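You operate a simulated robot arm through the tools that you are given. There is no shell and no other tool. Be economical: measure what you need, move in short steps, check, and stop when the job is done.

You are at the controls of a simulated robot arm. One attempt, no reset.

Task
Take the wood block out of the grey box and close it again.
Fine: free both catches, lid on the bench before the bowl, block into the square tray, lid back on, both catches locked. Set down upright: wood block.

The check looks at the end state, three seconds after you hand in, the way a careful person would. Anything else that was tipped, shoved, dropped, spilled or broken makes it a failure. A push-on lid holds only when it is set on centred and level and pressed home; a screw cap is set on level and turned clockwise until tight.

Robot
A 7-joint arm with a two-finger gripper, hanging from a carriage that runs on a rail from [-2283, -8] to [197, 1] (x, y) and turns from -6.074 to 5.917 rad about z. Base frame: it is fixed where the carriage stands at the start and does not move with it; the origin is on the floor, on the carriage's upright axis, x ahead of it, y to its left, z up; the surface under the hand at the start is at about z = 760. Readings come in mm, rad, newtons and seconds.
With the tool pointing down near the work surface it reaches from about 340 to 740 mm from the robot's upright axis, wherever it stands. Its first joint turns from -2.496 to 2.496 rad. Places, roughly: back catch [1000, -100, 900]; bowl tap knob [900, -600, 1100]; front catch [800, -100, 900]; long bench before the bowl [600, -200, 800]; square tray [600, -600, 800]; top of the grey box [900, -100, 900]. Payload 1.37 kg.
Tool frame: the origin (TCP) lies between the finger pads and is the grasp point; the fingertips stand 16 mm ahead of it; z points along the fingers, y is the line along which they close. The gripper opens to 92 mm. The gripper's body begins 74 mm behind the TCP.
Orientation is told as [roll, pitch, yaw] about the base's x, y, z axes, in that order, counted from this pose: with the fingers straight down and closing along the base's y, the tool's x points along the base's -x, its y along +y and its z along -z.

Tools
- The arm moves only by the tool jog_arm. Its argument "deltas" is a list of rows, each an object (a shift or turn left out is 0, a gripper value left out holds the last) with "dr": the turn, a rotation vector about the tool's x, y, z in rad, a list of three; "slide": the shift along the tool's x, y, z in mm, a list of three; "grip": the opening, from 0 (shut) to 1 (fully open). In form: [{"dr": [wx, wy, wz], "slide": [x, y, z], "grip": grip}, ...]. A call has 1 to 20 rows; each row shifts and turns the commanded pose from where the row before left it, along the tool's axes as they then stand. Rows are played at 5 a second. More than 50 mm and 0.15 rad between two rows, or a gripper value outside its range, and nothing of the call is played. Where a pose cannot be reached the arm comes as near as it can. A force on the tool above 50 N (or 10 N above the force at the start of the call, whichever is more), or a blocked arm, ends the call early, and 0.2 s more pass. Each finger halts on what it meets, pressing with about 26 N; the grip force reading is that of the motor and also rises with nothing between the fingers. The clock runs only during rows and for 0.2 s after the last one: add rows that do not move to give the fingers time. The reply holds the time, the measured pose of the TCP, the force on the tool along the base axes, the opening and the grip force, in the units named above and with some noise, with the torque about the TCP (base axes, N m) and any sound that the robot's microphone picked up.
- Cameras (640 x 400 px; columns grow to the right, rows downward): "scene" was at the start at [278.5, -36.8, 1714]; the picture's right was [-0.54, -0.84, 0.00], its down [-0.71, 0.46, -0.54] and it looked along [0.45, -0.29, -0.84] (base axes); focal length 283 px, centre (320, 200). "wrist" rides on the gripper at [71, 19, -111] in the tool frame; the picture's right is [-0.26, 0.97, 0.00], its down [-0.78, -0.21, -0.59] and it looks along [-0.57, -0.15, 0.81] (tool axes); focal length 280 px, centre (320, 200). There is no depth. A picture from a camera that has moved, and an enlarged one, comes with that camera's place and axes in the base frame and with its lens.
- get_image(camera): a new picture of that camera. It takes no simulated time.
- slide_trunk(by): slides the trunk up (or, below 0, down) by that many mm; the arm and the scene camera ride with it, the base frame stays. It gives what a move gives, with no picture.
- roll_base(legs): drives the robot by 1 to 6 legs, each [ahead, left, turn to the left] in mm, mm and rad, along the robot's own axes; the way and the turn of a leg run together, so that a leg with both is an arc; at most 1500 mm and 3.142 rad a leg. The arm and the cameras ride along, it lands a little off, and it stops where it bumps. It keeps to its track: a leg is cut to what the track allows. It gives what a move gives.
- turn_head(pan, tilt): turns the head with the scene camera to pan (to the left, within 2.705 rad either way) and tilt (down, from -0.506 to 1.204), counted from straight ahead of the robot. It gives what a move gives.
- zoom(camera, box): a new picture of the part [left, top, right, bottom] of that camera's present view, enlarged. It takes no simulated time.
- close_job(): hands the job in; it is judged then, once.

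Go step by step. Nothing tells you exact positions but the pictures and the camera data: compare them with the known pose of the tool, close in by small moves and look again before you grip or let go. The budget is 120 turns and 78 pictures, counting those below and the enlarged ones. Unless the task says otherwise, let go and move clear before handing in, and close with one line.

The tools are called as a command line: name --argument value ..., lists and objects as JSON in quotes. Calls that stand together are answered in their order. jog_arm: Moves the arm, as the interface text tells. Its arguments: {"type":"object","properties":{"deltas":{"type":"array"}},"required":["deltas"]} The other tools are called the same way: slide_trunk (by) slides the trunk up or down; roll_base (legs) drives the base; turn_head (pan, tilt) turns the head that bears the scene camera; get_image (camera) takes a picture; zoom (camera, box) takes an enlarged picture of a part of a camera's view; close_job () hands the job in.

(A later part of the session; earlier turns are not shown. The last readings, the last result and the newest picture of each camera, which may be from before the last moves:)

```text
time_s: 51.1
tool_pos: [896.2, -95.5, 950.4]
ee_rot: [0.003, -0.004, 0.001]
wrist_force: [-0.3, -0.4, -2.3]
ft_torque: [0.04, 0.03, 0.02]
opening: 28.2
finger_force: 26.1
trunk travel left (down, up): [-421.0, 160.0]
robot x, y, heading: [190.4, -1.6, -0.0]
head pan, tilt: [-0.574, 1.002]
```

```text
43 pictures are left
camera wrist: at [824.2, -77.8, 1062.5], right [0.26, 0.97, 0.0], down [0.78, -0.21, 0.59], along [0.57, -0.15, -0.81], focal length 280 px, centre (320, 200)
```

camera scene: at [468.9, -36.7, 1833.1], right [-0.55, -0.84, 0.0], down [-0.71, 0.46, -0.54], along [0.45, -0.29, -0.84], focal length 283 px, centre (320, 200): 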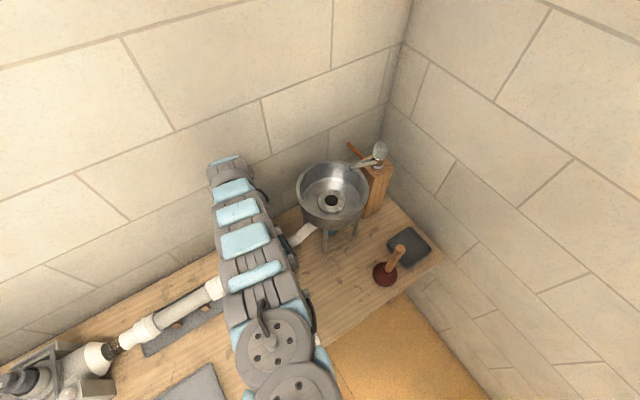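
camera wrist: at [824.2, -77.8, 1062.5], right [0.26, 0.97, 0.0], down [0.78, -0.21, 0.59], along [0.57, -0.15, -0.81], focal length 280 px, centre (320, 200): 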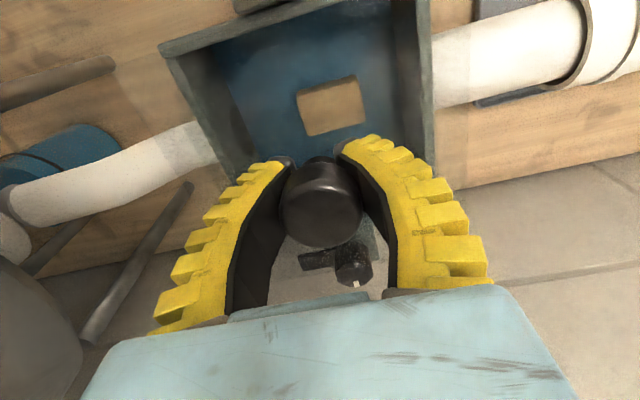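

The lid is in hand (home grasp TCP ≈ [895,-96,911.5]). I'll raise the trunk for inner reach, then carry it to a free spot on the bench at about [675,-235].

slide_trunk --by 154

jog_arm --deltas '[{"slide": [0, 0, 30]}, {"slide": [0, 0, 30]}, {"slide": [30, 0, 20]}, {"slide": [35, 0, 0]}, {"slide": [35, 0, 0]}, {"slide": [30, 0, 0]}, {"slide": [30, -20, 0]}, {"slide": [30, -30, 0]}, {"slide": [30, -30, 0]}, {"slide": [0, -35, 0]}, {"slide": [0, -25, 0]}, {"slide": [0, 0, 0]}]'

get_image --camera "wrist"

get_image --camera "scene"

```text
time_s: 52.9
tool_pos: [895.1, -95.6, 1105.4]
ee_rot: [0.002, -0.005, 0.0]
wrist_force: [-0.5, -0.1, -1.5]
ft_torque: [-0.02, 0.0, 0.0]
opening: 28.3
finger_force: 26.0
trunk travel left (down, up): [-575.0, 6.0]
robot x, y, heading: [191.7, -0.6, -0.002]
head pan, tilt: [-0.574, 1.002]
```

```text
time_s: 55.5
tool_pos: [716.3, -250.9, 985.9]
ee_rot: [0.002, -0.004, 0.002]
wrist_force: [0.8, 0.2, -2.1]
ft_torque: [-0.02, -0.03, 0.0]
opening: 28.4
finger_force: 25.3
out of reach, approached as far as the arm can: row 6, 7, 8, 9
trunk travel left (down, up): [-575.0, 6.0]
robot x, y, heading: [189.7, -0.2, 0.002]
head pan, tilt: [-0.574, 1.002]
```

```text
42 pictures are left
camera wrist: at [645.0, -232.4, 1096.3], right [0.26, 0.97, 0.0], down [0.78, -0.21, 0.59], along [0.57, -0.15, -0.81], focal length 280 px, centre (320, 200)
```

wrist: 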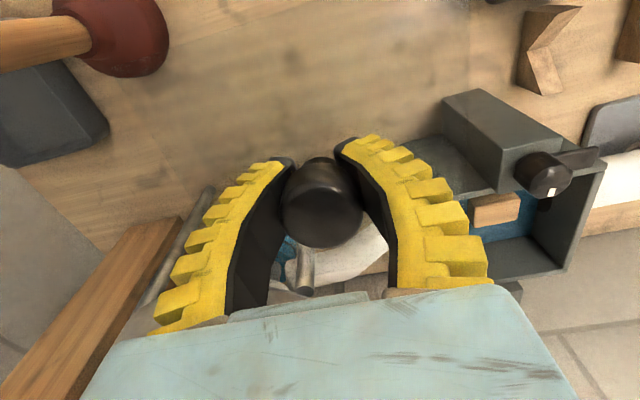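

```text
41 pictures are left
camera scene: at [469.9, -36.7, 1914.0], right [-0.55, -0.84, 0.0], down [-0.71, 0.46, -0.54], along [0.45, -0.29, -0.84], focal length 283 px, centre (320, 200)
```

scene: 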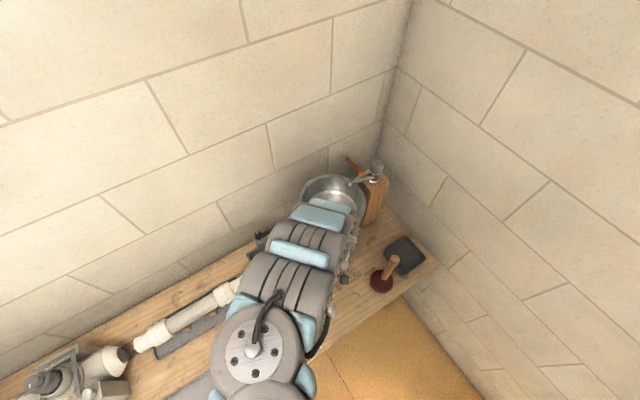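

No contact so far, but the lid is too near the bowl. I'll move it back toward the front edge while descending.

jog_arm --deltas '[{"slide": [5, 16, 5]}, {"slide": [12, 0, 15]}, {"slide": [12, 0, 20]}, {"slide": [12, 0, 25]}, {"slide": [3, 0, 25]}, {"slide": [0, 0, 30]}, {"slide": [0, 0, 20]}, {"slide": [0, 0, 0]}]'

get_image --camera "wrist"

```text
time_s: 57.3
tool_pos: [675.3, -234.6, 849.0]
ee_rot: [0.002, -0.003, 0.004]
wrist_force: [-1.0, -1.0, -2.3]
ft_torque: [0.0, 0.0, 0.02]
opening: 28.4
finger_force: 26.0
trunk travel left (down, up): [-575.0, 6.0]
robot x, y, heading: [190.9, 0.5, -0.001]
head pan, tilt: [-0.574, 1.002]
```

```text
40 pictures are left
camera wrist: at [604.8, -216.3, 959.3], right [0.26, 0.97, 0.0], down [0.78, -0.21, 0.59], along [0.57, -0.15, -0.81], focal length 280 px, centre (320, 200)
```

wrist: 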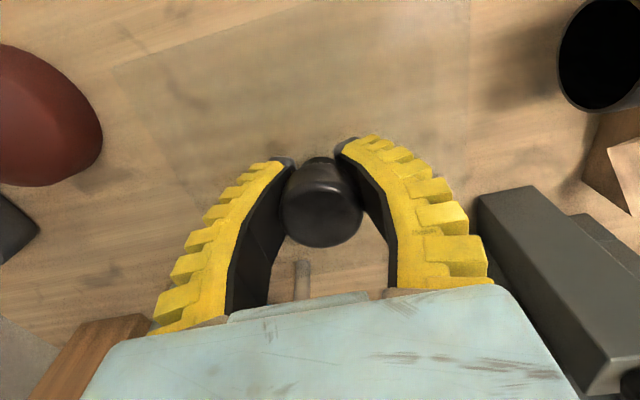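

The lid outline is clear of the plunger, tube and legs. I'll lower to the bench until contact.

jog_arm --deltas '[{"slide": [0, 0, 15]}, {"slide": [0, 0, 12]}, {"slide": [0, 0, 8]}, {"slide": [0, 0, 6]}, {"slide": [0, 0, 4]}, {"slide": [0, 0, 0]}]'

```text
time_s: 58.7
tool_pos: [676.0, -235.3, 805.2]
ee_rot: [0.001, -0.004, 0.002]
wrist_force: [-0.4, -0.2, -2.2]
ft_torque: [0.0, 0.0, -0.03]
opening: 28.2
finger_force: 26.0
trunk travel left (down, up): [-575.0, 6.0]
robot x, y, heading: [191.8, -2.4, -0.004]
head pan, tilt: [-0.574, 1.002]
```

jog_arm --deltas '[{"slide": [0, 0, 3]}, {"slide": [0, 0, 3]}, {"slide": [0, 0, 3]}, {"slide": [0, 0, 0]}]'

jog_arm --deltas '[{"slide": [0, 0, 3]}, {"slide": [0, 0, 2]}, {"slide": [0, 0, 2]}, {"slide": [0, 0, 0]}]'

```text
time_s: 59.7
tool_pos: [674.5, -235.5, 795.3]
ee_rot: [0.003, -0.004, 0.002]
wrist_force: [-4.3, 1.4, 10.4]
ft_torque: [0.01, 0.8, -0.04]
opening: 28.0
finger_force: 26.0
trunk travel left (down, up): [-575.0, 6.0]
robot x, y, heading: [192.2, -1.6, -0.003]
head pan, tilt: [-0.574, 1.002]
```

```text
time_s: 60.4
tool_pos: [676.1, -233.5, 790.0]
ee_rot: [0.003, -0.003, 0.002]
wrist_force: [-10.2, 7.6, 43.5]
ft_torque: [-0.04, 0.6, 0.01]
opening: 28.9
finger_force: 25.7
trunk travel left (down, up): [-575.0, 6.0]
robot x, y, heading: [190.1, 3.0, -0.004]
head pan, tilt: [-0.574, 1.002]
stopped in row 3: the force on the tool passed its limit at 53 N (the readings are from after the stop); the commanded pose is now the measured one
```

On the bench. I'll relieve pressure and release, then look at the lid.

jog_arm --deltas '[{"slide": [0, 0, -4]}, {"grip": 0.3}, {"grip": 0.5}, {"grip": 0.8}, {"grip": 0.8}, {"slide": [0, 0, -20]}, {"slide": [0, 0, -30]}, {"slide": [0, 0, -30]}, {"slide": [0, 0, 0]}]'

get_image --camera "wrist"

```text
time_s: 62.4
tool_pos: [677.4, -237.2, 871.9]
ee_rot: [0.001, -0.002, 0.0]
wrist_force: [0.6, -0.3, 0.2]
ft_torque: [0.04, 0.0, -0.01]
opening: 75.2
finger_force: 1.4
trunk travel left (down, up): [-575.0, 6.0]
robot x, y, heading: [191.9, 4.1, -0.005]
head pan, tilt: [-0.574, 1.002]
```

```text
39 pictures are left
camera wrist: at [605.7, -218.5, 982.1], right [0.26, 0.97, 0.0], down [0.78, -0.21, 0.59], along [0.57, -0.15, -0.81], focal length 280 px, centre (320, 200)
```

wrist: 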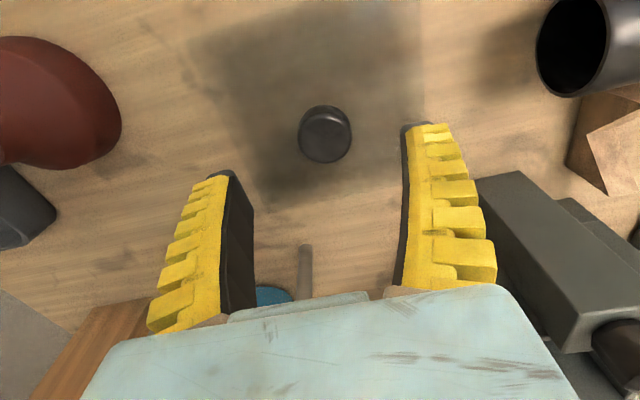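

The lid lies flat on the bench. Next I'll go back above the open box to see the block, which I estimate near [896,-86], top z≈835.

jog_arm --deltas '[{"slide": [0, 0, -40]}, {"slide": [-10, 20, -35]}, {"slide": [-20, 25, -30]}, {"slide": [-30, 30, -20]}, {"slide": [-35, 30, 0]}, {"slide": [-40, 25, 0]}, {"slide": [-40, 21, 0]}, {"slide": [-23, 0, 0]}, {"slide": [0, 0, 0]}]'

get_image --camera "wrist"

```text
time_s: 64.4
tool_pos: [872.1, -82.3, 999.1]
ee_rot: [0.0, -0.003, 0.001]
wrist_force: [0.1, 0.2, 0.7]
ft_torque: [-0.04, 0.0, -0.01]
opening: 75.4
finger_force: 1.0
trunk travel left (down, up): [-575.0, 6.0]
robot x, y, heading: [186.7, -1.4, -0.006]
head pan, tilt: [-0.574, 1.002]
```

```text
38 pictures are left
camera wrist: at [801.7, -64.8, 1110.1], right [0.26, 0.97, 0.0], down [0.78, -0.21, 0.59], along [0.57, -0.15, -0.81], focal length 280 px, centre (320, 200)
```

wrist: 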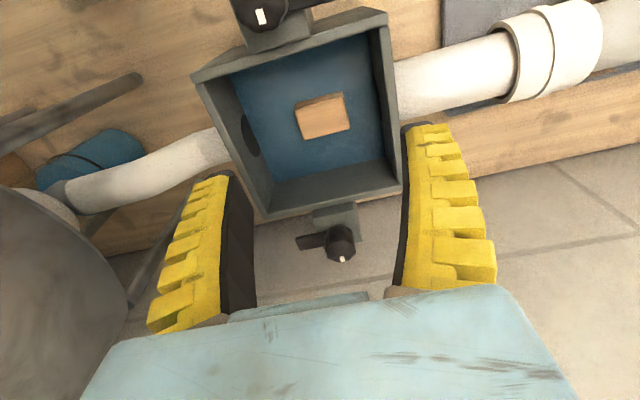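

zoom --camera "wrist" --box '[180, 0, 420, 230]'

```text
1.74 times, centred on (300, 115) of wrist
camera zoom: at [801.7, -64.8, 1110.1], right [0.26, 0.97, 0.0], down [0.78, -0.21, 0.59], along [0.57, -0.15, -0.81], focal length 488 px, centre (355, 348)
```

zoom: 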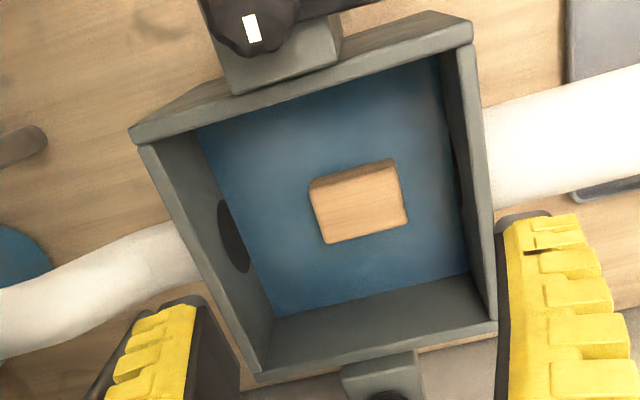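

The box is dry; the block lies at about [898,-86], 49 mm along y by 33 mm along x, top ≈ 838. I'll move over it with fingers closing along y and descend.

jog_arm --deltas '[{"slide": [-26, -4, 20]}, {"slide": [0, 0, 40]}, {"slide": [0, 0, 30]}, {"slide": [0, 0, 30]}, {"slide": [0, 0, 0]}]'

get_image --camera "wrist"

```text
time_s: 65.6
tool_pos: [871.4, -90.5, 917.5]
ee_rot: [0.001, -0.002, 0.002]
wrist_force: [-0.1, -0.9, -0.5]
ft_torque: [0.02, -0.02, 0.01]
opening: 75.4
finger_force: 1.2
out of reach, approached as far as the arm can: row 2, 3, 4
trunk travel left (down, up): [-575.0, 6.0]
robot x, y, heading: [190.8, 0.7, -0.001]
head pan, tilt: [-0.574, 1.002]
```

```text
36 pictures are left
camera wrist: at [801.0, -72.4, 1027.4], right [0.26, 0.97, 0.0], down [0.78, -0.21, 0.59], along [0.57, -0.15, -0.81], focal length 280 px, centre (320, 200)
```

wrist: 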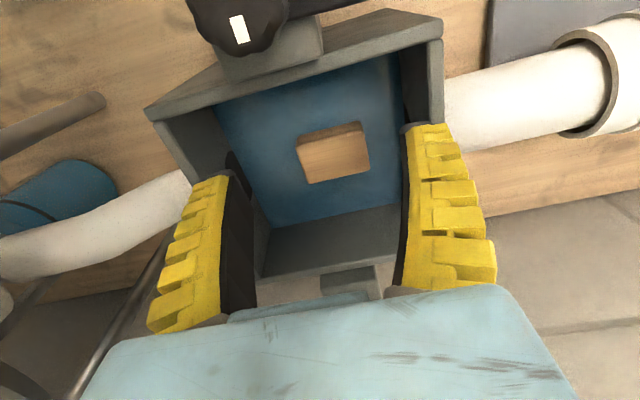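

I need the trunk lower for this outward, low reach. I'll raise the hand first, then lower the trunk.

jog_arm --deltas '[{"slide": [0, 0, -45]}, {"slide": [0, 0, -45]}, {"slide": [0, 0, -45]}, {"slide": [0, 0, -45]}, {"slide": [-27, 5, -20]}, {"slide": [0, 0, 0]}]'

slide_trunk --by -200

```text
time_s: 67.0
tool_pos: [900.8, -88.0, 1115.3]
ee_rot: [0.0, -0.002, 0.003]
wrist_force: [0.7, 0.3, 0.0]
ft_torque: [0.03, 0.03, -0.02]
opening: 75.5
finger_force: 1.5
trunk travel left (down, up): [-575.0, 6.0]
robot x, y, heading: [192.0, -1.9, -0.004]
head pan, tilt: [-0.574, 1.002]
```

```text
time_s: 69.2
tool_pos: [902.1, -88.8, 915.2]
ee_rot: [0.002, -0.003, 0.001]
wrist_force: [0.2, -0.7, -0.3]
ft_torque: [0.01, -0.04, -0.02]
opening: 75.4
finger_force: 1.2
trunk travel left (down, up): [-375.0, 206.0]
robot x, y, heading: [191.4, 3.9, -0.006]
head pan, tilt: [-0.574, 1.002]
```

jog_arm --deltas '[{"slide": [3, 2, 20]}, {"slide": [0, 0, 20]}, {"slide": [0, 0, 15]}, {"slide": [0, 0, 0]}]'

get_image --camera "wrist"

```text
time_s: 70.2
tool_pos: [899.2, -87.3, 859.6]
ee_rot: [0.002, -0.002, 0.001]
wrist_force: [-0.8, -6.6, 3.5]
ft_torque: [0.21, 0.0, 0.12]
opening: 71.2
finger_force: 0.0
trunk travel left (down, up): [-375.0, 206.0]
robot x, y, heading: [192.1, -0.7, -0.004]
head pan, tilt: [-0.574, 1.002]
```

```text
35 pictures are left
camera wrist: at [827.4, -67.9, 970.9], right [0.26, 0.97, 0.0], down [0.78, -0.21, 0.59], along [0.57, -0.15, -0.81], focal length 280 px, centre (320, 200)
```

wrist: 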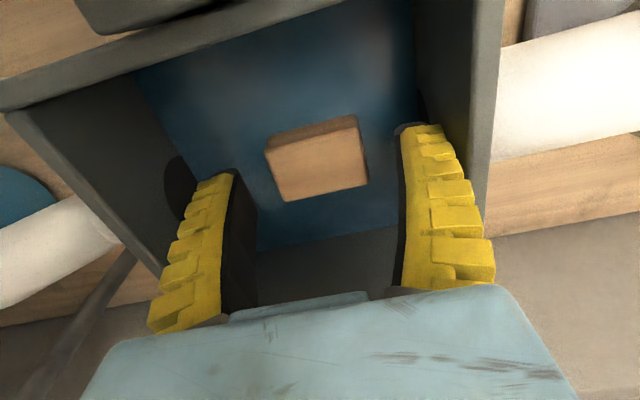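

The right finger's outer side brushes the wall; I'll narrow the opening and descend onto the block.

jog_arm --deltas '[{"grip": 0.65}, {"slide": [1, 0, 0]}, {"slide": [0, 0, 10]}, {"slide": [0, 0, 10]}, {"slide": [0, 0, 0]}]'

get_image --camera "wrist"

```text
time_s: 71.4
tool_pos: [897.9, -86.7, 840.3]
ee_rot: [0.002, -0.004, 0.001]
wrist_force: [-0.1, 0.5, 0.5]
ft_torque: [-0.04, 0.03, 0.04]
opening: 62.4
finger_force: 2.0
trunk travel left (down, up): [-375.0, 206.0]
robot x, y, heading: [191.1, 2.3, 0.001]
head pan, tilt: [-0.574, 1.002]
```

```text
34 pictures are left
camera wrist: at [826.3, -67.3, 951.0], right [0.26, 0.97, 0.0], down [0.78, -0.21, 0.59], along [0.57, -0.15, -0.81], focal length 280 px, centre (320, 200)
```

wrist: 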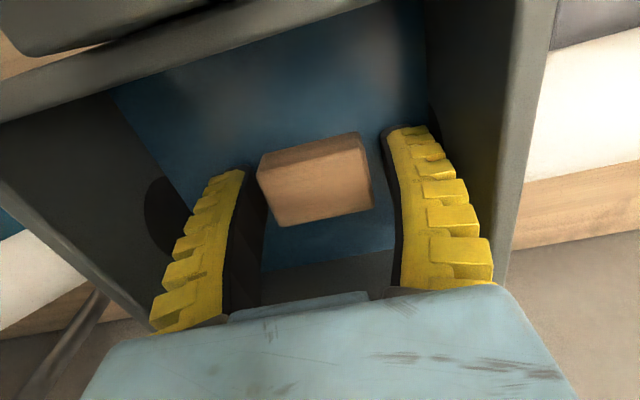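

Well centred. I'll go down 10 mm more and close.

jog_arm --deltas '[{"slide": [0, 0, 6]}, {"slide": [0, 0, 5]}, {"slide": [0, 0, 0]}, {"grip": 0.5}, {"grip": 0.4}, {"grip": 0.3}, {"grip": 0.3}]'

jog_arm --deltas '[{"grip": 0.2}, {"slide": [0, 0, -5]}, {"slide": [0, 0, -15]}, {"slide": [0, 0, -20]}, {"slide": [0, 0, -30]}, {"slide": [0, 0, 0]}]'

get_image --camera "wrist"

```text
time_s: 73.0
tool_pos: [898.5, -87.1, 829.7]
ee_rot: [0.002, -0.003, 0.002]
wrist_force: [-3.2, -0.2, 9.8]
ft_torque: [-0.03, 0.08, 0.02]
opening: 45.9
finger_force: 26.2
trunk travel left (down, up): [-375.0, 206.0]
robot x, y, heading: [189.6, 2.7, -0.001]
head pan, tilt: [-0.574, 1.002]
```

```text
time_s: 74.4
tool_pos: [896.6, -88.0, 899.3]
ee_rot: [0.002, -0.003, 0.003]
wrist_force: [0.5, -0.1, -0.7]
ft_torque: [0.04, 0.02, -0.02]
opening: 46.1
finger_force: 26.8
trunk travel left (down, up): [-375.0, 206.0]
robot x, y, heading: [192.7, 0.8, -0.003]
head pan, tilt: [-0.574, 1.002]
```

```text
33 pictures are left
camera wrist: at [826.3, -69.4, 1010.8], right [0.26, 0.97, 0.0], down [0.78, -0.21, 0.59], along [0.57, -0.15, -0.81], focal length 280 px, centre (320, 200)
```

wrist: 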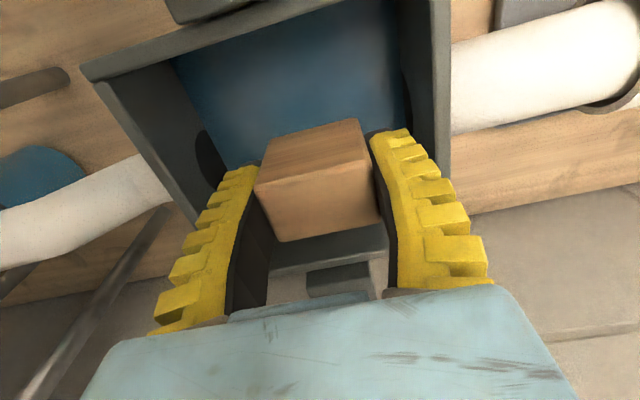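

The block is held (46 mm). The plunger handle (top ≈1010–1045 near [620,-430]) and bowl must be avoided, so I'll raise the trunk fully and carry it high and inward.

jog_arm --deltas '[{"slide": [0, 0, -20]}, {"slide": [0, 0, 0]}]'

slide_trunk --by 204

turn_head --pan -0.8 --tilt 0.95

jog_arm --deltas '[{"slide": [40, 0, 0]}, {"slide": [40, -20, 0]}, {"slide": [25, -40, 0]}, {"slide": [15, -45, 0]}, {"slide": [20, -45, 0]}, {"slide": [0, 0, 0]}]'

get_image --camera "scene"

```text
time_s: 75.0
tool_pos: [898.4, -87.0, 919.7]
ee_rot: [0.003, -0.001, 0.002]
wrist_force: [0.1, 0.8, -0.3]
ft_torque: [-0.01, 0.02, 0.02]
opening: 45.7
finger_force: 26.3
trunk travel left (down, up): [-375.0, 206.0]
robot x, y, heading: [192.2, 2.1, -0.006]
head pan, tilt: [-0.574, 1.002]
```

```text
time_s: 77.2
tool_pos: [897.8, -87.1, 1123.9]
ee_rot: [0.001, -0.003, 0.001]
wrist_force: [-0.5, -0.5, -0.2]
ft_torque: [0.01, -0.01, 0.02]
opening: 46.0
finger_force: 26.5
trunk travel left (down, up): [-579.0, 2.0]
robot x, y, heading: [189.1, 0.3, -0.002]
head pan, tilt: [-0.574, 1.002]
```

```text
time_s: 78.0
tool_pos: [897.6, -86.7, 1123.3]
ee_rot: [0.001, -0.003, 0.002]
wrist_force: [1.0, -1.0, -0.8]
ft_torque: [-0.01, 0.01, -0.01]
opening: 46.1
finger_force: 25.5
trunk travel left (down, up): [-579.0, 2.0]
robot x, y, heading: [185.2, 0.0, -0.002]
head pan, tilt: [-0.799, 0.949]
```

```text
time_s: 79.3
tool_pos: [759.4, -239.7, 1124.0]
ee_rot: [0.002, -0.004, 0.001]
wrist_force: [0.2, 0.3, -0.2]
ft_torque: [0.01, -0.02, -0.01]
opening: 45.8
finger_force: 26.4
trunk travel left (down, up): [-579.0, 2.0]
robot x, y, heading: [188.8, -1.3, 0.002]
head pan, tilt: [-0.799, 0.949]
```

```text
32 pictures are left
camera scene: at [462.1, -51.1, 1921.8], right [-0.72, -0.7, 0.0], down [-0.57, 0.58, -0.58], along [0.4, -0.42, -0.81], focal length 283 px, centre (320, 200)
```

scene: 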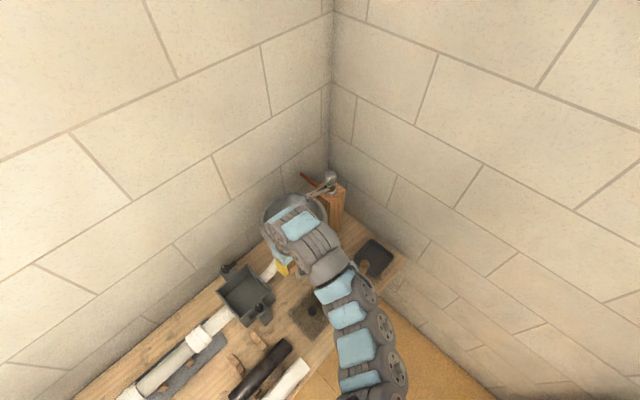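

The way is clear. I'll continue along x≈700 (between bowl and plunger), staying high, to above the tray.

jog_arm --deltas '[{"slide": [20, -30, 0]}, {"slide": [16, -30, 0]}, {"slide": [10, -30, 0]}, {"slide": [8, -35, 0]}, {"slide": [8, -35, 0]}, {"slide": [8, -35, 0]}, {"slide": [10, -35, 0]}, {"slide": [12, -35, 0]}, {"slide": [12, -35, 0]}, {"slide": [12, -35, 0]}, {"slide": [0, 0, 0]}]'

get_image --camera "wrist"

get_image --camera "scene"

```text
time_s: 81.8
tool_pos: [641.3, -573.2, 1120.0]
ee_rot: [0.004, -0.003, 0.001]
wrist_force: [-1.0, 0.0, 0.1]
ft_torque: [-0.01, -0.02, 0.01]
opening: 46.0
finger_force: 26.2
trunk travel left (down, up): [-579.0, 2.0]
robot x, y, heading: [192.3, 0.7, 0.001]
head pan, tilt: [-0.799, 0.949]
```

```text
31 pictures are left
camera wrist: at [570.4, -554.9, 1230.6], right [0.26, 0.97, 0.0], down [0.78, -0.21, 0.59], along [0.57, -0.15, -0.81], focal length 280 px, centre (320, 200)
```

wrist: 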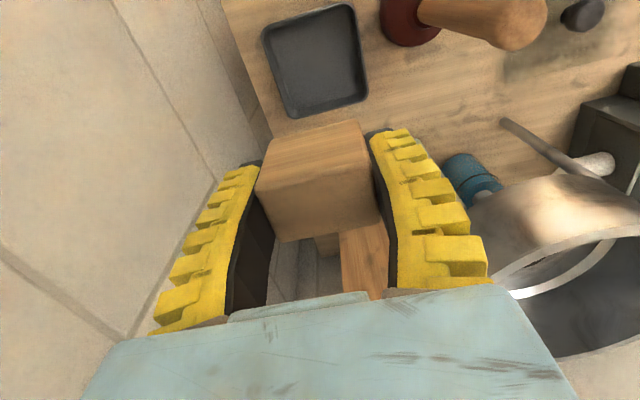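

```text
30 pictures are left
camera scene: at [462.1, -51.1, 1921.8], right [-0.72, -0.7, 0.0], down [-0.57, 0.58, -0.58], along [0.41, -0.42, -0.81], focal length 283 px, centre (320, 200)
```

scene: 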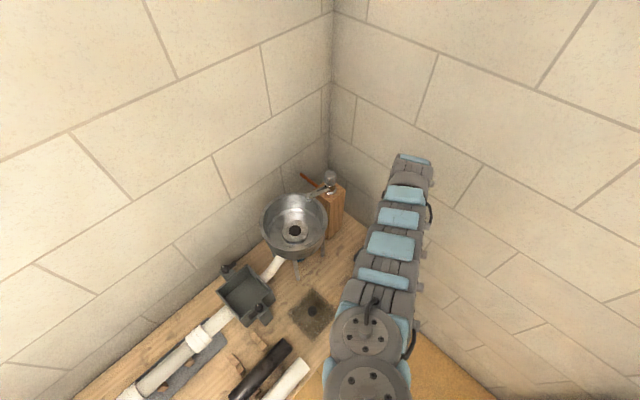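

The tray centre is about [648,-577]. The plunger handle top is ≈1009, and the forearm should stay about 80 mm above it. I'll centre and lower with the trunk in stages.

jog_arm --deltas '[{"slide": [-7, -4, 0]}, {"slide": [0, 0, 0]}]'

slide_trunk --by -200

get_image --camera "wrist"

get_image --camera "scene"

```text
time_s: 82.3
tool_pos: [649.1, -576.9, 1120.5]
ee_rot: [0.002, -0.003, 0.001]
wrist_force: [-0.7, -0.1, -0.5]
ft_torque: [-0.01, 0.02, 0.0]
opening: 46.0
finger_force: 26.1
trunk travel left (down, up): [-579.0, 2.0]
robot x, y, heading: [191.6, 0.3, -0.005]
head pan, tilt: [-0.799, 0.949]
```

```text
time_s: 84.5
tool_pos: [648.6, -576.1, 920.2]
ee_rot: [0.002, -0.002, 0.002]
wrist_force: [-0.8, 0.8, -0.3]
ft_torque: [0.06, 0.03, -0.02]
opening: 46.1
finger_force: 25.8
trunk travel left (down, up): [-379.0, 202.0]
robot x, y, heading: [188.2, -3.0, -0.003]
head pan, tilt: [-0.799, 0.949]
```

```text
29 pictures are left
camera wrist: at [578.0, -558.7, 1030.6], right [0.26, 0.97, 0.0], down [0.78, -0.21, 0.59], along [0.57, -0.15, -0.81], focal length 280 px, centre (320, 200)
```

wrist: 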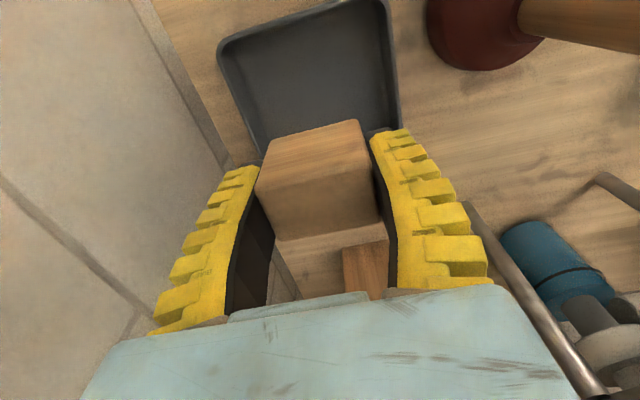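

```text
28 pictures are left
camera scene: at [462.1, -51.0, 1721.8], right [-0.72, -0.7, 0.0], down [-0.57, 0.58, -0.58], along [0.41, -0.42, -0.81], focal length 283 px, centre (320, 200)
```

scene: 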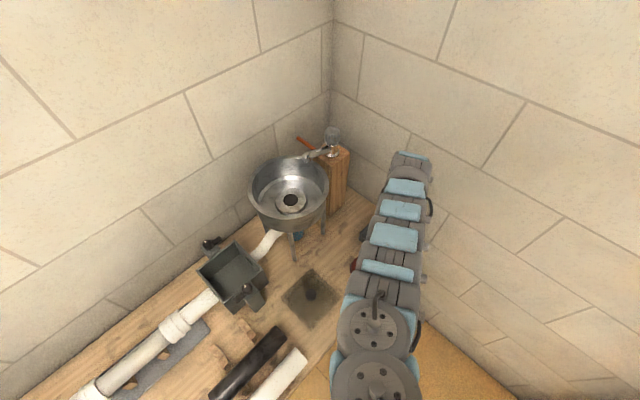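

The tray spans about x 590–710, y −643…−514, so the block is over its centre. I'll keep lowering.

slide_trunk --by -66

jog_arm --deltas '[{"slide": [0, 0, 15]}, {"slide": [0, 0, 15]}, {"slide": [0, 0, 10]}, {"slide": [0, 0, 5]}, {"slide": [0, 0, 0]}]'

get_image --camera "wrist"

```text
time_s: 85.6
tool_pos: [650.4, -577.4, 853.8]
ee_rot: [0.002, -0.004, 0.001]
wrist_force: [0.6, 0.8, -1.3]
ft_torque: [0.03, 0.0, 0.01]
opening: 46.1
finger_force: 25.7
trunk travel left (down, up): [-313.0, 268.0]
robot x, y, heading: [192.3, 3.3, -0.004]
head pan, tilt: [-0.799, 0.949]
```

```text
time_s: 86.8
tool_pos: [646.9, -574.6, 810.2]
ee_rot: [0.002, -0.005, 0.002]
wrist_force: [-0.1, 0.7, -0.7]
ft_torque: [-0.02, 0.04, 0.04]
opening: 46.0
finger_force: 26.5
out of reach, approached as far as the arm can: row 4
trunk travel left (down, up): [-313.0, 268.0]
robot x, y, heading: [190.2, 0.7, -0.006]
head pan, tilt: [-0.799, 0.949]
```

```text
27 pictures are left
camera wrist: at [577.1, -555.7, 920.5], right [0.26, 0.97, 0.0], down [0.78, -0.21, 0.59], along [0.57, -0.15, -0.81], focal length 280 px, centre (320, 200)
```

wrist: 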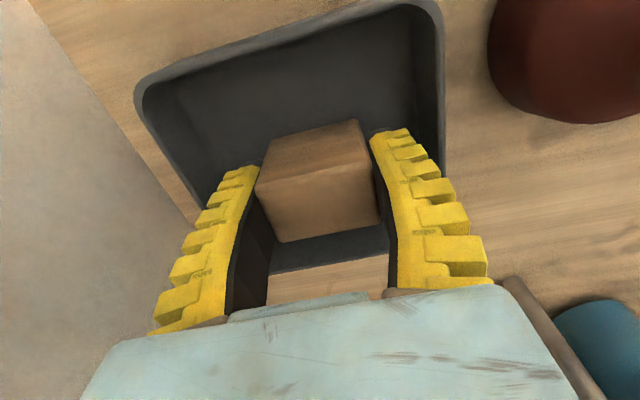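

slide_trunk --by -10

slide_trunk --by -6

slide_trunk --by -3

```text
time_s: 87.3
tool_pos: [648.6, -575.8, 799.7]
ee_rot: [0.001, -0.004, 0.002]
wrist_force: [0.0, -1.1, 1.4]
ft_torque: [-0.06, 0.01, 0.04]
opening: 45.9
finger_force: 26.0
trunk travel left (down, up): [-303.0, 278.0]
robot x, y, heading: [189.0, 0.3, -0.001]
head pan, tilt: [-0.799, 0.949]
```

```text
time_s: 87.9
tool_pos: [649.7, -576.3, 794.7]
ee_rot: [0.001, -0.005, 0.0]
wrist_force: [-0.8, 2.8, 19.1]
ft_torque: [0.1, 0.01, -0.01]
opening: 46.2
finger_force: 26.2
trunk travel left (down, up): [-297.0, 284.0]
robot x, y, heading: [189.2, 2.0, -0.002]
head pan, tilt: [-0.799, 0.949]
```

```text
time_s: 88.4
tool_pos: [650.5, -576.4, 789.8]
ee_rot: [0.001, -0.005, 0.002]
wrist_force: [1.1, 1.5, 18.2]
ft_torque: [0.05, -0.06, 0.01]
opening: 46.4
finger_force: 26.2
trunk travel left (down, up): [-294.0, 287.0]
robot x, y, heading: [194.2, 0.9, 0.0]
head pan, tilt: [-0.799, 0.949]
```

The block is seated on the tray floor. I'll open and rise straight up.

jog_arm --deltas '[{"grip": 0.55}, {"grip": 0.65}, {"grip": 0.7}, {"grip": 0.7}]'

slide_trunk --by 80

get_image --camera "wrist"

```text
time_s: 89.4
tool_pos: [647.8, -574.2, 790.9]
ee_rot: [0.002, -0.006, 0.002]
wrist_force: [0.6, 0.1, -0.1]
ft_torque: [0.0, 0.04, -0.04]
opening: 66.7
finger_force: 1.2
trunk travel left (down, up): [-294.0, 287.0]
robot x, y, heading: [190.1, -0.2, -0.004]
head pan, tilt: [-0.799, 0.949]
```

```text
time_s: 90.6
tool_pos: [648.2, -573.3, 871.7]
ee_rot: [0.001, -0.004, 0.0]
wrist_force: [-0.1, 0.5, -0.6]
ft_torque: [-0.03, -0.01, 0.0]
opening: 66.9
finger_force: 2.0
trunk travel left (down, up): [-374.0, 207.0]
robot x, y, heading: [189.9, 3.5, -0.005]
head pan, tilt: [-0.799, 0.949]
```

```text
26 pictures are left
camera wrist: at [577.0, -555.8, 981.3], right [0.26, 0.97, 0.0], down [0.78, -0.21, 0.59], along [0.57, -0.15, -0.81], focal length 280 px, centre (320, 200)
```

wrist: 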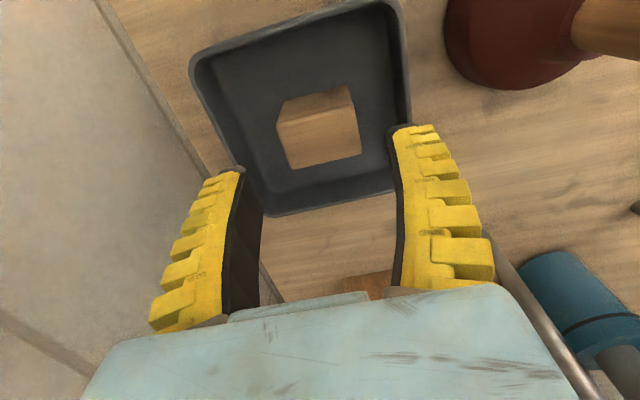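

The block stands in the tray. I'll retrace the high path back toward the lid.

slide_trunk --by 205

jog_arm --deltas '[{"slide": [0, 0, -45]}, {"slide": [-12, 35, 0]}, {"slide": [-12, 35, 0]}, {"slide": [-12, 35, 0]}, {"slide": [-10, 35, 0]}, {"slide": [-8, 35, 0]}, {"slide": [-8, 35, 0]}, {"slide": [-8, 35, 0]}, {"slide": [-10, 30, 0]}, {"slide": [-10, 30, 0]}, {"slide": [-10, 30, 0]}, {"slide": [0, 0, 45]}, {"slide": [0, 0, 45]}, {"slide": [10, 0, 45]}, {"slide": [10, 0, 0]}, {"slide": [0, 0, 0]}]'

get_image --camera "wrist"

```text
time_s: 92.8
tool_pos: [647.1, -574.5, 1075.1]
ee_rot: [0.003, -0.003, 0.001]
wrist_force: [-0.8, 0.4, -0.9]
ft_torque: [0.01, 0.02, 0.03]
opening: 66.9
finger_force: 1.0
trunk travel left (down, up): [-579.0, 2.0]
robot x, y, heading: [191.2, 2.6, 0.0]
head pan, tilt: [-0.799, 0.949]
```

```text
time_s: 96.2
tool_pos: [727.0, -237.8, 988.1]
ee_rot: [0.001, -0.003, 0.001]
wrist_force: [-0.2, 0.2, -0.2]
ft_torque: [0.01, 0.0, 0.01]
opening: 66.8
finger_force: 1.3
trunk travel left (down, up): [-579.0, 2.0]
robot x, y, heading: [194.3, 0.7, -0.011]
head pan, tilt: [-0.799, 0.949]
```

```text
25 pictures are left
camera wrist: at [656.1, -219.6, 1098.3], right [0.26, 0.97, 0.0], down [0.78, -0.21, 0.59], along [0.57, -0.15, -0.81], focal length 280 px, centre (320, 200)
```

wrist: 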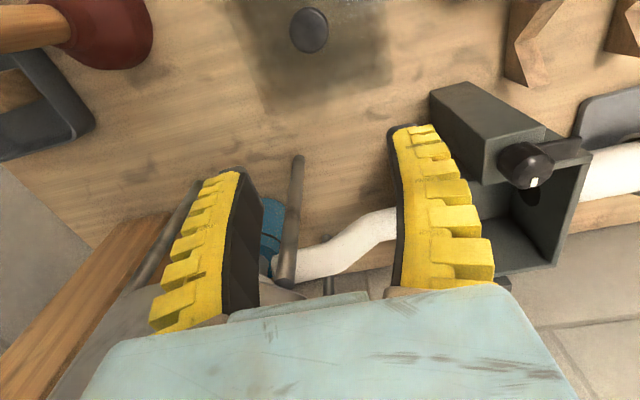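

jog_arm --deltas '[{"slide": [8, 0, 20]}, {"slide": [12, 1, 25]}, {"slide": [14, 1, 30]}, {"slide": [14, 1, 30]}, {"slide": [6, 1, 20]}, {"slide": [0, 0, 0]}]'

zoom --camera "wrist" --box '[160, 0, 480, 260]'

```text
time_s: 97.6
tool_pos: [676.3, -234.6, 861.7]
ee_rot: [0.003, -0.003, 0.002]
wrist_force: [0.0, -0.7, 0.0]
ft_torque: [-0.03, 0.02, 0.03]
opening: 66.7
finger_force: 1.2
trunk travel left (down, up): [-579.0, 2.0]
robot x, y, heading: [191.8, -0.8, -0.002]
head pan, tilt: [-0.799, 0.949]
```

```text
1.54 times, centred on (320, 130) of wrist
camera zoom: at [605.4, -215.7, 972.4], right [0.26, 0.97, 0.0], down [0.78, -0.21, 0.59], along [0.57, -0.15, -0.81], focal length 431 px, centre (320, 308)
```

zoom: 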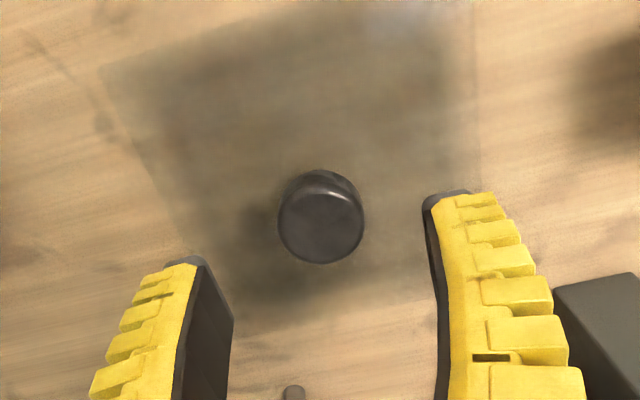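

The knob is dead centre under the hand. I'll descend to the same relative depth (TCP ≈ 796) and grip.

jog_arm --deltas '[{"slide": [0, 0, 25]}, {"slide": [0, 0, 20]}, {"slide": [0, 0, 10]}, {"slide": [0, 0, 6]}, {"slide": [0, 0, 4]}, {"slide": [0, 0, 0]}]'

zoom --camera "wrist" --box '[160, 0, 480, 260]'

```text
time_s: 99.0
tool_pos: [676.7, -234.8, 796.7]
ee_rot: [0.004, -0.001, 0.002]
wrist_force: [0.4, 0.5, -1.1]
ft_torque: [0.02, -0.01, -0.01]
opening: 66.6
finger_force: 1.1
trunk travel left (down, up): [-579.0, 2.0]
robot x, y, heading: [191.6, 1.5, 0.006]
head pan, tilt: [-0.799, 0.949]
```

```text
1.54 times, centred on (320, 130) of wrist
camera zoom: at [604.4, -216.8, 907.6], right [0.26, 0.97, 0.0], down [0.78, -0.21, 0.59], along [0.57, -0.15, -0.81], focal length 431 px, centre (320, 308)
```

zoom: 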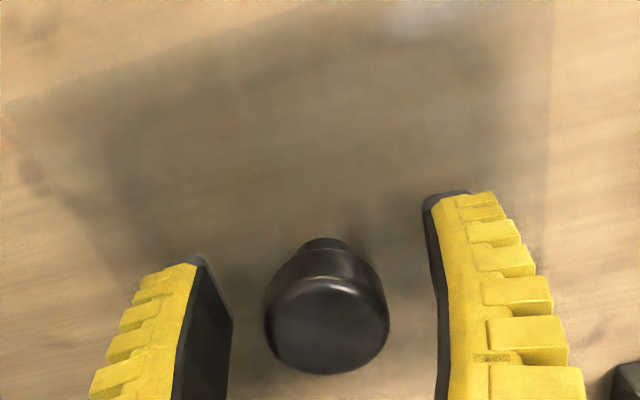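

jog_arm --deltas '[{"slide": [1, 1, 1]}, {"slide": [0, 0, 0]}, {"grip": 0.3}, {"grip": 0.15}, {"grip": 0.0}, {"grip": 0.0}, {"grip": 0.0}]'

jog_arm --deltas '[{"slide": [0, 0, -3]}, {"slide": [0, 0, -7]}, {"slide": [0, 0, -20]}, {"slide": [0, 0, 0]}]'

get_image --camera "wrist"

```text
time_s: 100.6
tool_pos: [673.8, -234.0, 795.7]
ee_rot: [0.001, -0.004, 0.002]
wrist_force: [-1.3, -0.8, 3.5]
ft_torque: [-0.03, 0.35, -0.01]
opening: 29.2
finger_force: 26.2
trunk travel left (down, up): [-579.0, 2.0]
robot x, y, heading: [193.9, 1.5, -0.006]
head pan, tilt: [-0.799, 0.949]
```

```text
time_s: 101.6
tool_pos: [673.5, -232.8, 825.8]
ee_rot: [0.001, -0.002, 0.001]
wrist_force: [-0.5, -0.4, -1.4]
ft_torque: [0.0, 0.02, 0.07]
opening: 29.1
finger_force: 25.9
trunk travel left (down, up): [-579.0, 2.0]
robot x, y, heading: [193.9, 0.9, -0.004]
head pan, tilt: [-0.799, 0.949]
```

```text
22 pictures are left
camera wrist: at [602.3, -214.7, 936.5], right [0.26, 0.97, 0.0], down [0.78, -0.21, 0.59], along [0.57, -0.15, -0.81], focal length 280 px, centre (320, 200)
```

wrist: 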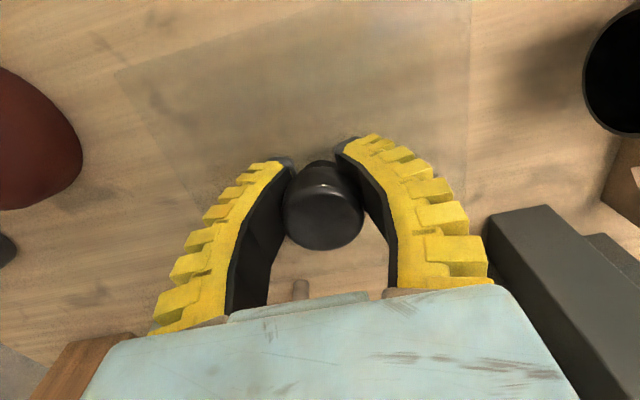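

The lid is held in the same way as before. I'll carry it back by the same route, keeping clear of the bowl and front post.

jog_arm --deltas '[{"slide": [0, 6, -25]}, {"slide": [-8, 6, -25]}, {"slide": [-12, 0, -25]}, {"slide": [-12, 0, -25]}, {"slide": [-12, 0, -25]}, {"slide": [-12, 0, -25]}, {"slide": [-5, 0, -15]}, {"slide": [0, 0, 0]}]'

```text
time_s: 103.4
tool_pos: [733.1, -221.6, 990.2]
ee_rot: [0.001, -0.001, 0.002]
wrist_force: [-0.2, -0.6, -2.2]
ft_torque: [0.01, 0.02, 0.01]
opening: 29.2
finger_force: 25.8
trunk travel left (down, up): [-579.0, 2.0]
robot x, y, heading: [193.7, 0.2, 0.003]
head pan, tilt: [-0.799, 0.949]
```

jog_arm --deltas '[{"slide": [-12, 30, -20]}, {"slide": [-20, 30, -20]}, {"slide": [-25, 30, -20]}, {"slide": [-35, 20, -20]}, {"slide": [-35, 15.6, -20]}, {"slide": [-35, 0, 0]}, {"slide": [0, 0, 0]}]'

slide_trunk --by -110

get_image --camera "wrist"

```text
time_s: 105.0
tool_pos: [893.8, -97.1, 1088.8]
ee_rot: [0.002, -0.004, 0.002]
wrist_force: [0.5, -0.5, -1.2]
ft_torque: [-0.02, 0.03, -0.01]
opening: 29.5
finger_force: 25.6
trunk travel left (down, up): [-579.0, 2.0]
robot x, y, heading: [194.6, 2.9, -0.003]
head pan, tilt: [-0.799, 0.949]
```

```text
time_s: 106.4
tool_pos: [893.8, -96.1, 980.3]
ee_rot: [0.001, -0.003, 0.003]
wrist_force: [-0.4, -0.2, -1.7]
ft_torque: [0.03, -0.04, -0.01]
opening: 29.3
finger_force: 26.0
trunk travel left (down, up): [-469.0, 112.0]
robot x, y, heading: [192.7, 1.4, -0.001]
head pan, tilt: [-0.799, 0.949]
```

```text
21 pictures are left
camera wrist: at [822.6, -78.0, 1091.0], right [0.26, 0.97, 0.0], down [0.78, -0.21, 0.59], along [0.57, -0.15, -0.81], focal length 280 px, centre (320, 200)
```

wrist: 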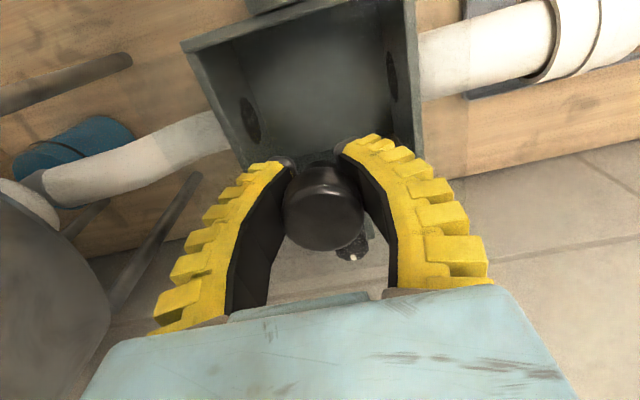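

zoom --camera "wrist" --box '[140, 0, 460, 260]'

```text
1.54 times, centred on (300, 130) of wrist
camera zoom: at [822.6, -78.0, 1091.0], right [0.26, 0.97, 0.0], down [0.78, -0.21, 0.59], along [0.57, -0.15, -0.81], focal length 431 px, centre (351, 308)
```

zoom: 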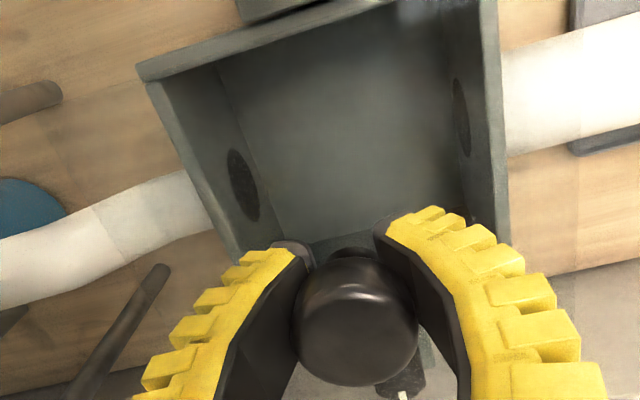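

The lid is aligned over the box within about 1 mm of its home pose. I'll lower it to just above the rim, then seat it gently.

jog_arm --deltas '[{"slide": [0, 0, 20]}, {"slide": [0, 0, 15]}, {"slide": [0, 0, 10]}, {"slide": [0, 0, 0]}]'

zoom --camera "wrist" --box '[100, 0, 520, 260]'

```text
time_s: 107.4
tool_pos: [893.7, -95.0, 935.1]
ee_rot: [0.003, -0.004, 0.002]
wrist_force: [0.5, 0.4, -2.4]
ft_torque: [0.01, 0.0, -0.01]
opening: 29.0
finger_force: 26.0
trunk travel left (down, up): [-469.0, 112.0]
robot x, y, heading: [190.9, -0.8, -0.004]
head pan, tilt: [-0.799, 0.949]
```

```text
1.52 times, centred on (310, 130) of wrist
camera zoom: at [823.0, -77.6, 1045.0], right [0.26, 0.97, 0.0], down [0.78, -0.21, 0.59], along [0.57, -0.15, -0.81], focal length 427 px, centre (335, 307)
```

zoom: 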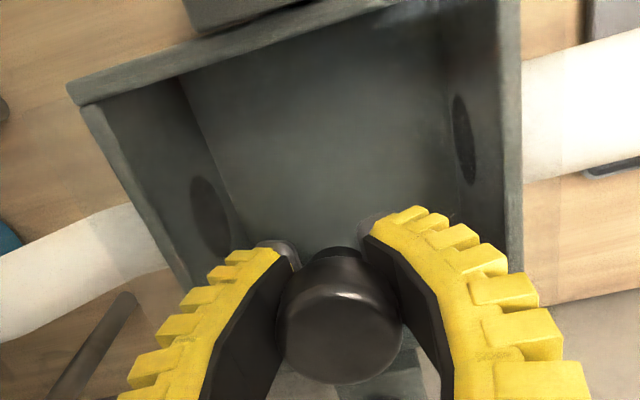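

jog_arm --deltas '[{"slide": [-0.5, -0.4, 6]}, {"slide": [0, 0, 4]}, {"slide": [0, 0, 3]}, {"slide": [0, 0, 3]}, {"slide": [0, 0, 2]}, {"slide": [0, 0, 0]}]'

```text
time_s: 108.8
tool_pos: [893.9, -96.5, 916.7]
ee_rot: [0.002, -0.004, 0.001]
wrist_force: [-0.4, 0.3, -2.7]
ft_torque: [0.0, 0.01, -0.01]
opening: 29.3
finger_force: 26.7
trunk travel left (down, up): [-469.0, 112.0]
robot x, y, heading: [192.2, 2.7, 0.0]
head pan, tilt: [-0.799, 0.949]
```

jog_arm --deltas '[{"slide": [0, 0, 2]}, {"slide": [0, 0, 2]}, {"slide": [0, 0, 1.5]}, {"slide": [0, 0, 0]}]'

zoom --camera "wrist" --box '[100, 0, 520, 260]'

```text
time_s: 109.8
tool_pos: [893.6, -96.4, 910.7]
ee_rot: [0.001, -0.004, 0.002]
wrist_force: [-2.0, 0.4, 1.8]
ft_torque: [-0.07, 0.27, 0.0]
opening: 28.9
finger_force: 26.2
trunk travel left (down, up): [-469.0, 112.0]
robot x, y, heading: [190.5, 1.8, -0.004]
head pan, tilt: [-0.799, 0.949]
```

```text
1.52 times, centred on (310, 130) of wrist
camera zoom: at [822.5, -77.9, 1022.5], right [0.26, 0.97, 0.0], down [0.78, -0.21, 0.59], along [0.57, -0.15, -0.81], focal length 427 px, centre (335, 307)
```

zoom: 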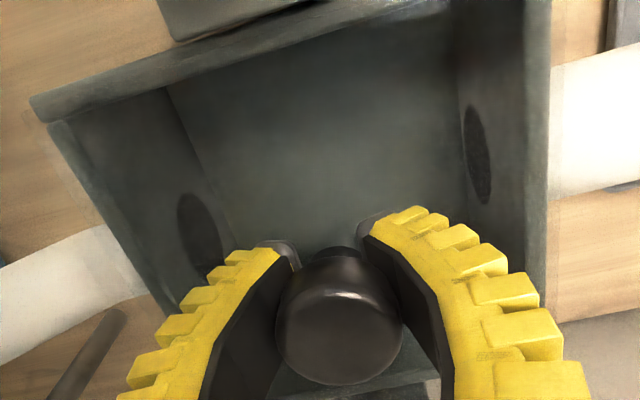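

It's touching down at home height. I'll press it home.

jog_arm --deltas '[{"slide": [0, 0, 2]}, {"slide": [0, 0, 2]}, {"slide": [0, 0, 2]}, {"slide": [0, 0, 0]}]'

```text
time_s: 110.8
tool_pos: [895.4, -97.0, 907.4]
ee_rot: [0.004, -0.007, 0.002]
wrist_force: [-10.2, 6.2, 32.2]
ft_torque: [-0.03, 0.47, 0.04]
opening: 29.3
finger_force: 26.1
trunk travel left (down, up): [-469.0, 112.0]
robot x, y, heading: [191.7, 1.9, -0.004]
head pan, tilt: [-0.799, 0.949]
```

I'll release, rise, and then press down on the knob with closed fingers to be sure it's home.

jog_arm --deltas '[{"slide": [0, 0, -4]}, {"grip": 0.3}, {"grip": 0.5}, {"grip": 0.65}, {"slide": [0, 0, -15]}, {"slide": [0, 0, -20]}, {"slide": [0, 0, -20]}, {"grip": 0.0}, {"grip": 0.0}, {"grip": 0.0}, {"grip": 0.0}, {"grip": 0.0}]'

zoom --camera "wrist" --box '[140, 0, 480, 260]'

```text
time_s: 113.4
tool_pos: [892.6, -95.9, 964.5]
ee_rot: [0.001, -0.003, 0.001]
wrist_force: [-0.1, 0.2, -0.5]
ft_torque: [0.01, 0.02, 0.01]
opening: 0.2
finger_force: 25.5
trunk travel left (down, up): [-469.0, 112.0]
robot x, y, heading: [194.2, 0.3, -0.003]
head pan, tilt: [-0.799, 0.949]
```

```text
1.54 times, centred on (310, 130) of wrist
camera zoom: at [822.4, -78.2, 1075.3], right [0.26, 0.97, 0.0], down [0.78, -0.21, 0.59], along [0.57, -0.15, -0.81], focal length 431 px, centre (335, 308)
```

zoom: 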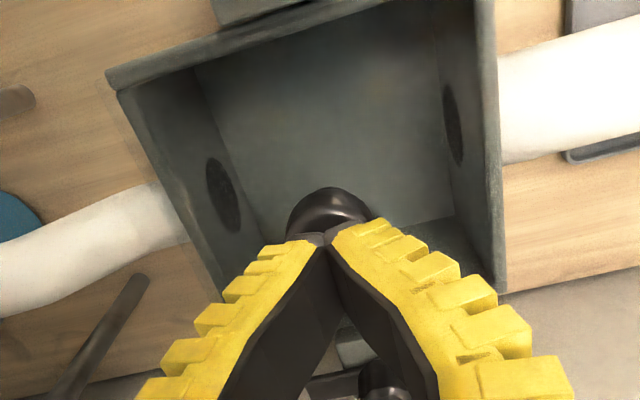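

jog_arm --deltas '[{"slide": [-2, 0, 10]}, {"slide": [0, 0, 5]}, {"slide": [0, 0, 3]}, {"slide": [0, 0, 2]}, {"slide": [0, 0, 2]}, {"slide": [0, 0, 2]}, {"slide": [0, 0, 0]}]'

```text
time_s: 115.0
tool_pos: [898.8, -98.6, 942.1]
ee_rot: [0.001, -0.006, 0.002]
wrist_force: [-6.6, 0.8, 27.9]
ft_torque: [0.0, 0.1, 0.0]
opening: 6.1
finger_force: 26.3
trunk travel left (down, up): [-469.0, 112.0]
robot x, y, heading: [194.8, -0.1, -0.003]
head pan, tilt: [-0.799, 0.949]
```

jog_arm --deltas '[{"slide": [0, 0, 2]}, {"slide": [0, 0, 2]}, {"slide": [0, 0, 0]}]'

jog_arm --deltas '[{"slide": [0, 0, -15]}, {"slide": [0, 0, -30]}, {"slide": [0, 0, -30]}, {"slide": [0, 0, -10], "grip": 0.6}, {"grip": 0.6}, {"grip": 0.6}]'

zoom --camera "wrist" --box '[140, 0, 480, 260]'

```text
time_s: 115.7
tool_pos: [900.1, -98.3, 941.3]
ee_rot: [0.002, -0.01, 0.003]
wrist_force: [-8.5, 2.8, 33.4]
ft_torque: [-0.03, 0.13, -0.04]
opening: 5.9
finger_force: 26.7
trunk travel left (down, up): [-469.0, 112.0]
robot x, y, heading: [191.1, 3.5, -0.005]
head pan, tilt: [-0.799, 0.949]
stopped in row 3: the force on the tool passed its limit at 51 N (the readings are from after the stop); the commanded pose is now the measured one
```

```text
time_s: 117.1
tool_pos: [895.2, -97.0, 1022.7]
ee_rot: [0.001, -0.006, 0.002]
wrist_force: [0.1, 0.0, 0.2]
ft_torque: [-0.01, -0.04, 0.05]
opening: 57.7
finger_force: 1.9
trunk travel left (down, up): [-469.0, 112.0]
robot x, y, heading: [194.1, 0.3, -0.001]
head pan, tilt: [-0.799, 0.949]
```

```text
1.54 times, centred on (310, 130) of wrist
camera zoom: at [824.6, -79.4, 1133.0], right [0.26, 0.97, 0.0], down [0.78, -0.21, 0.59], along [0.57, -0.15, -0.81], focal length 431 px, centre (335, 308)
```

zoom: 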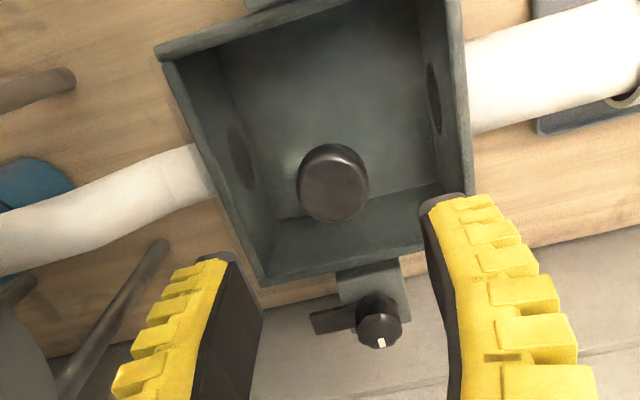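

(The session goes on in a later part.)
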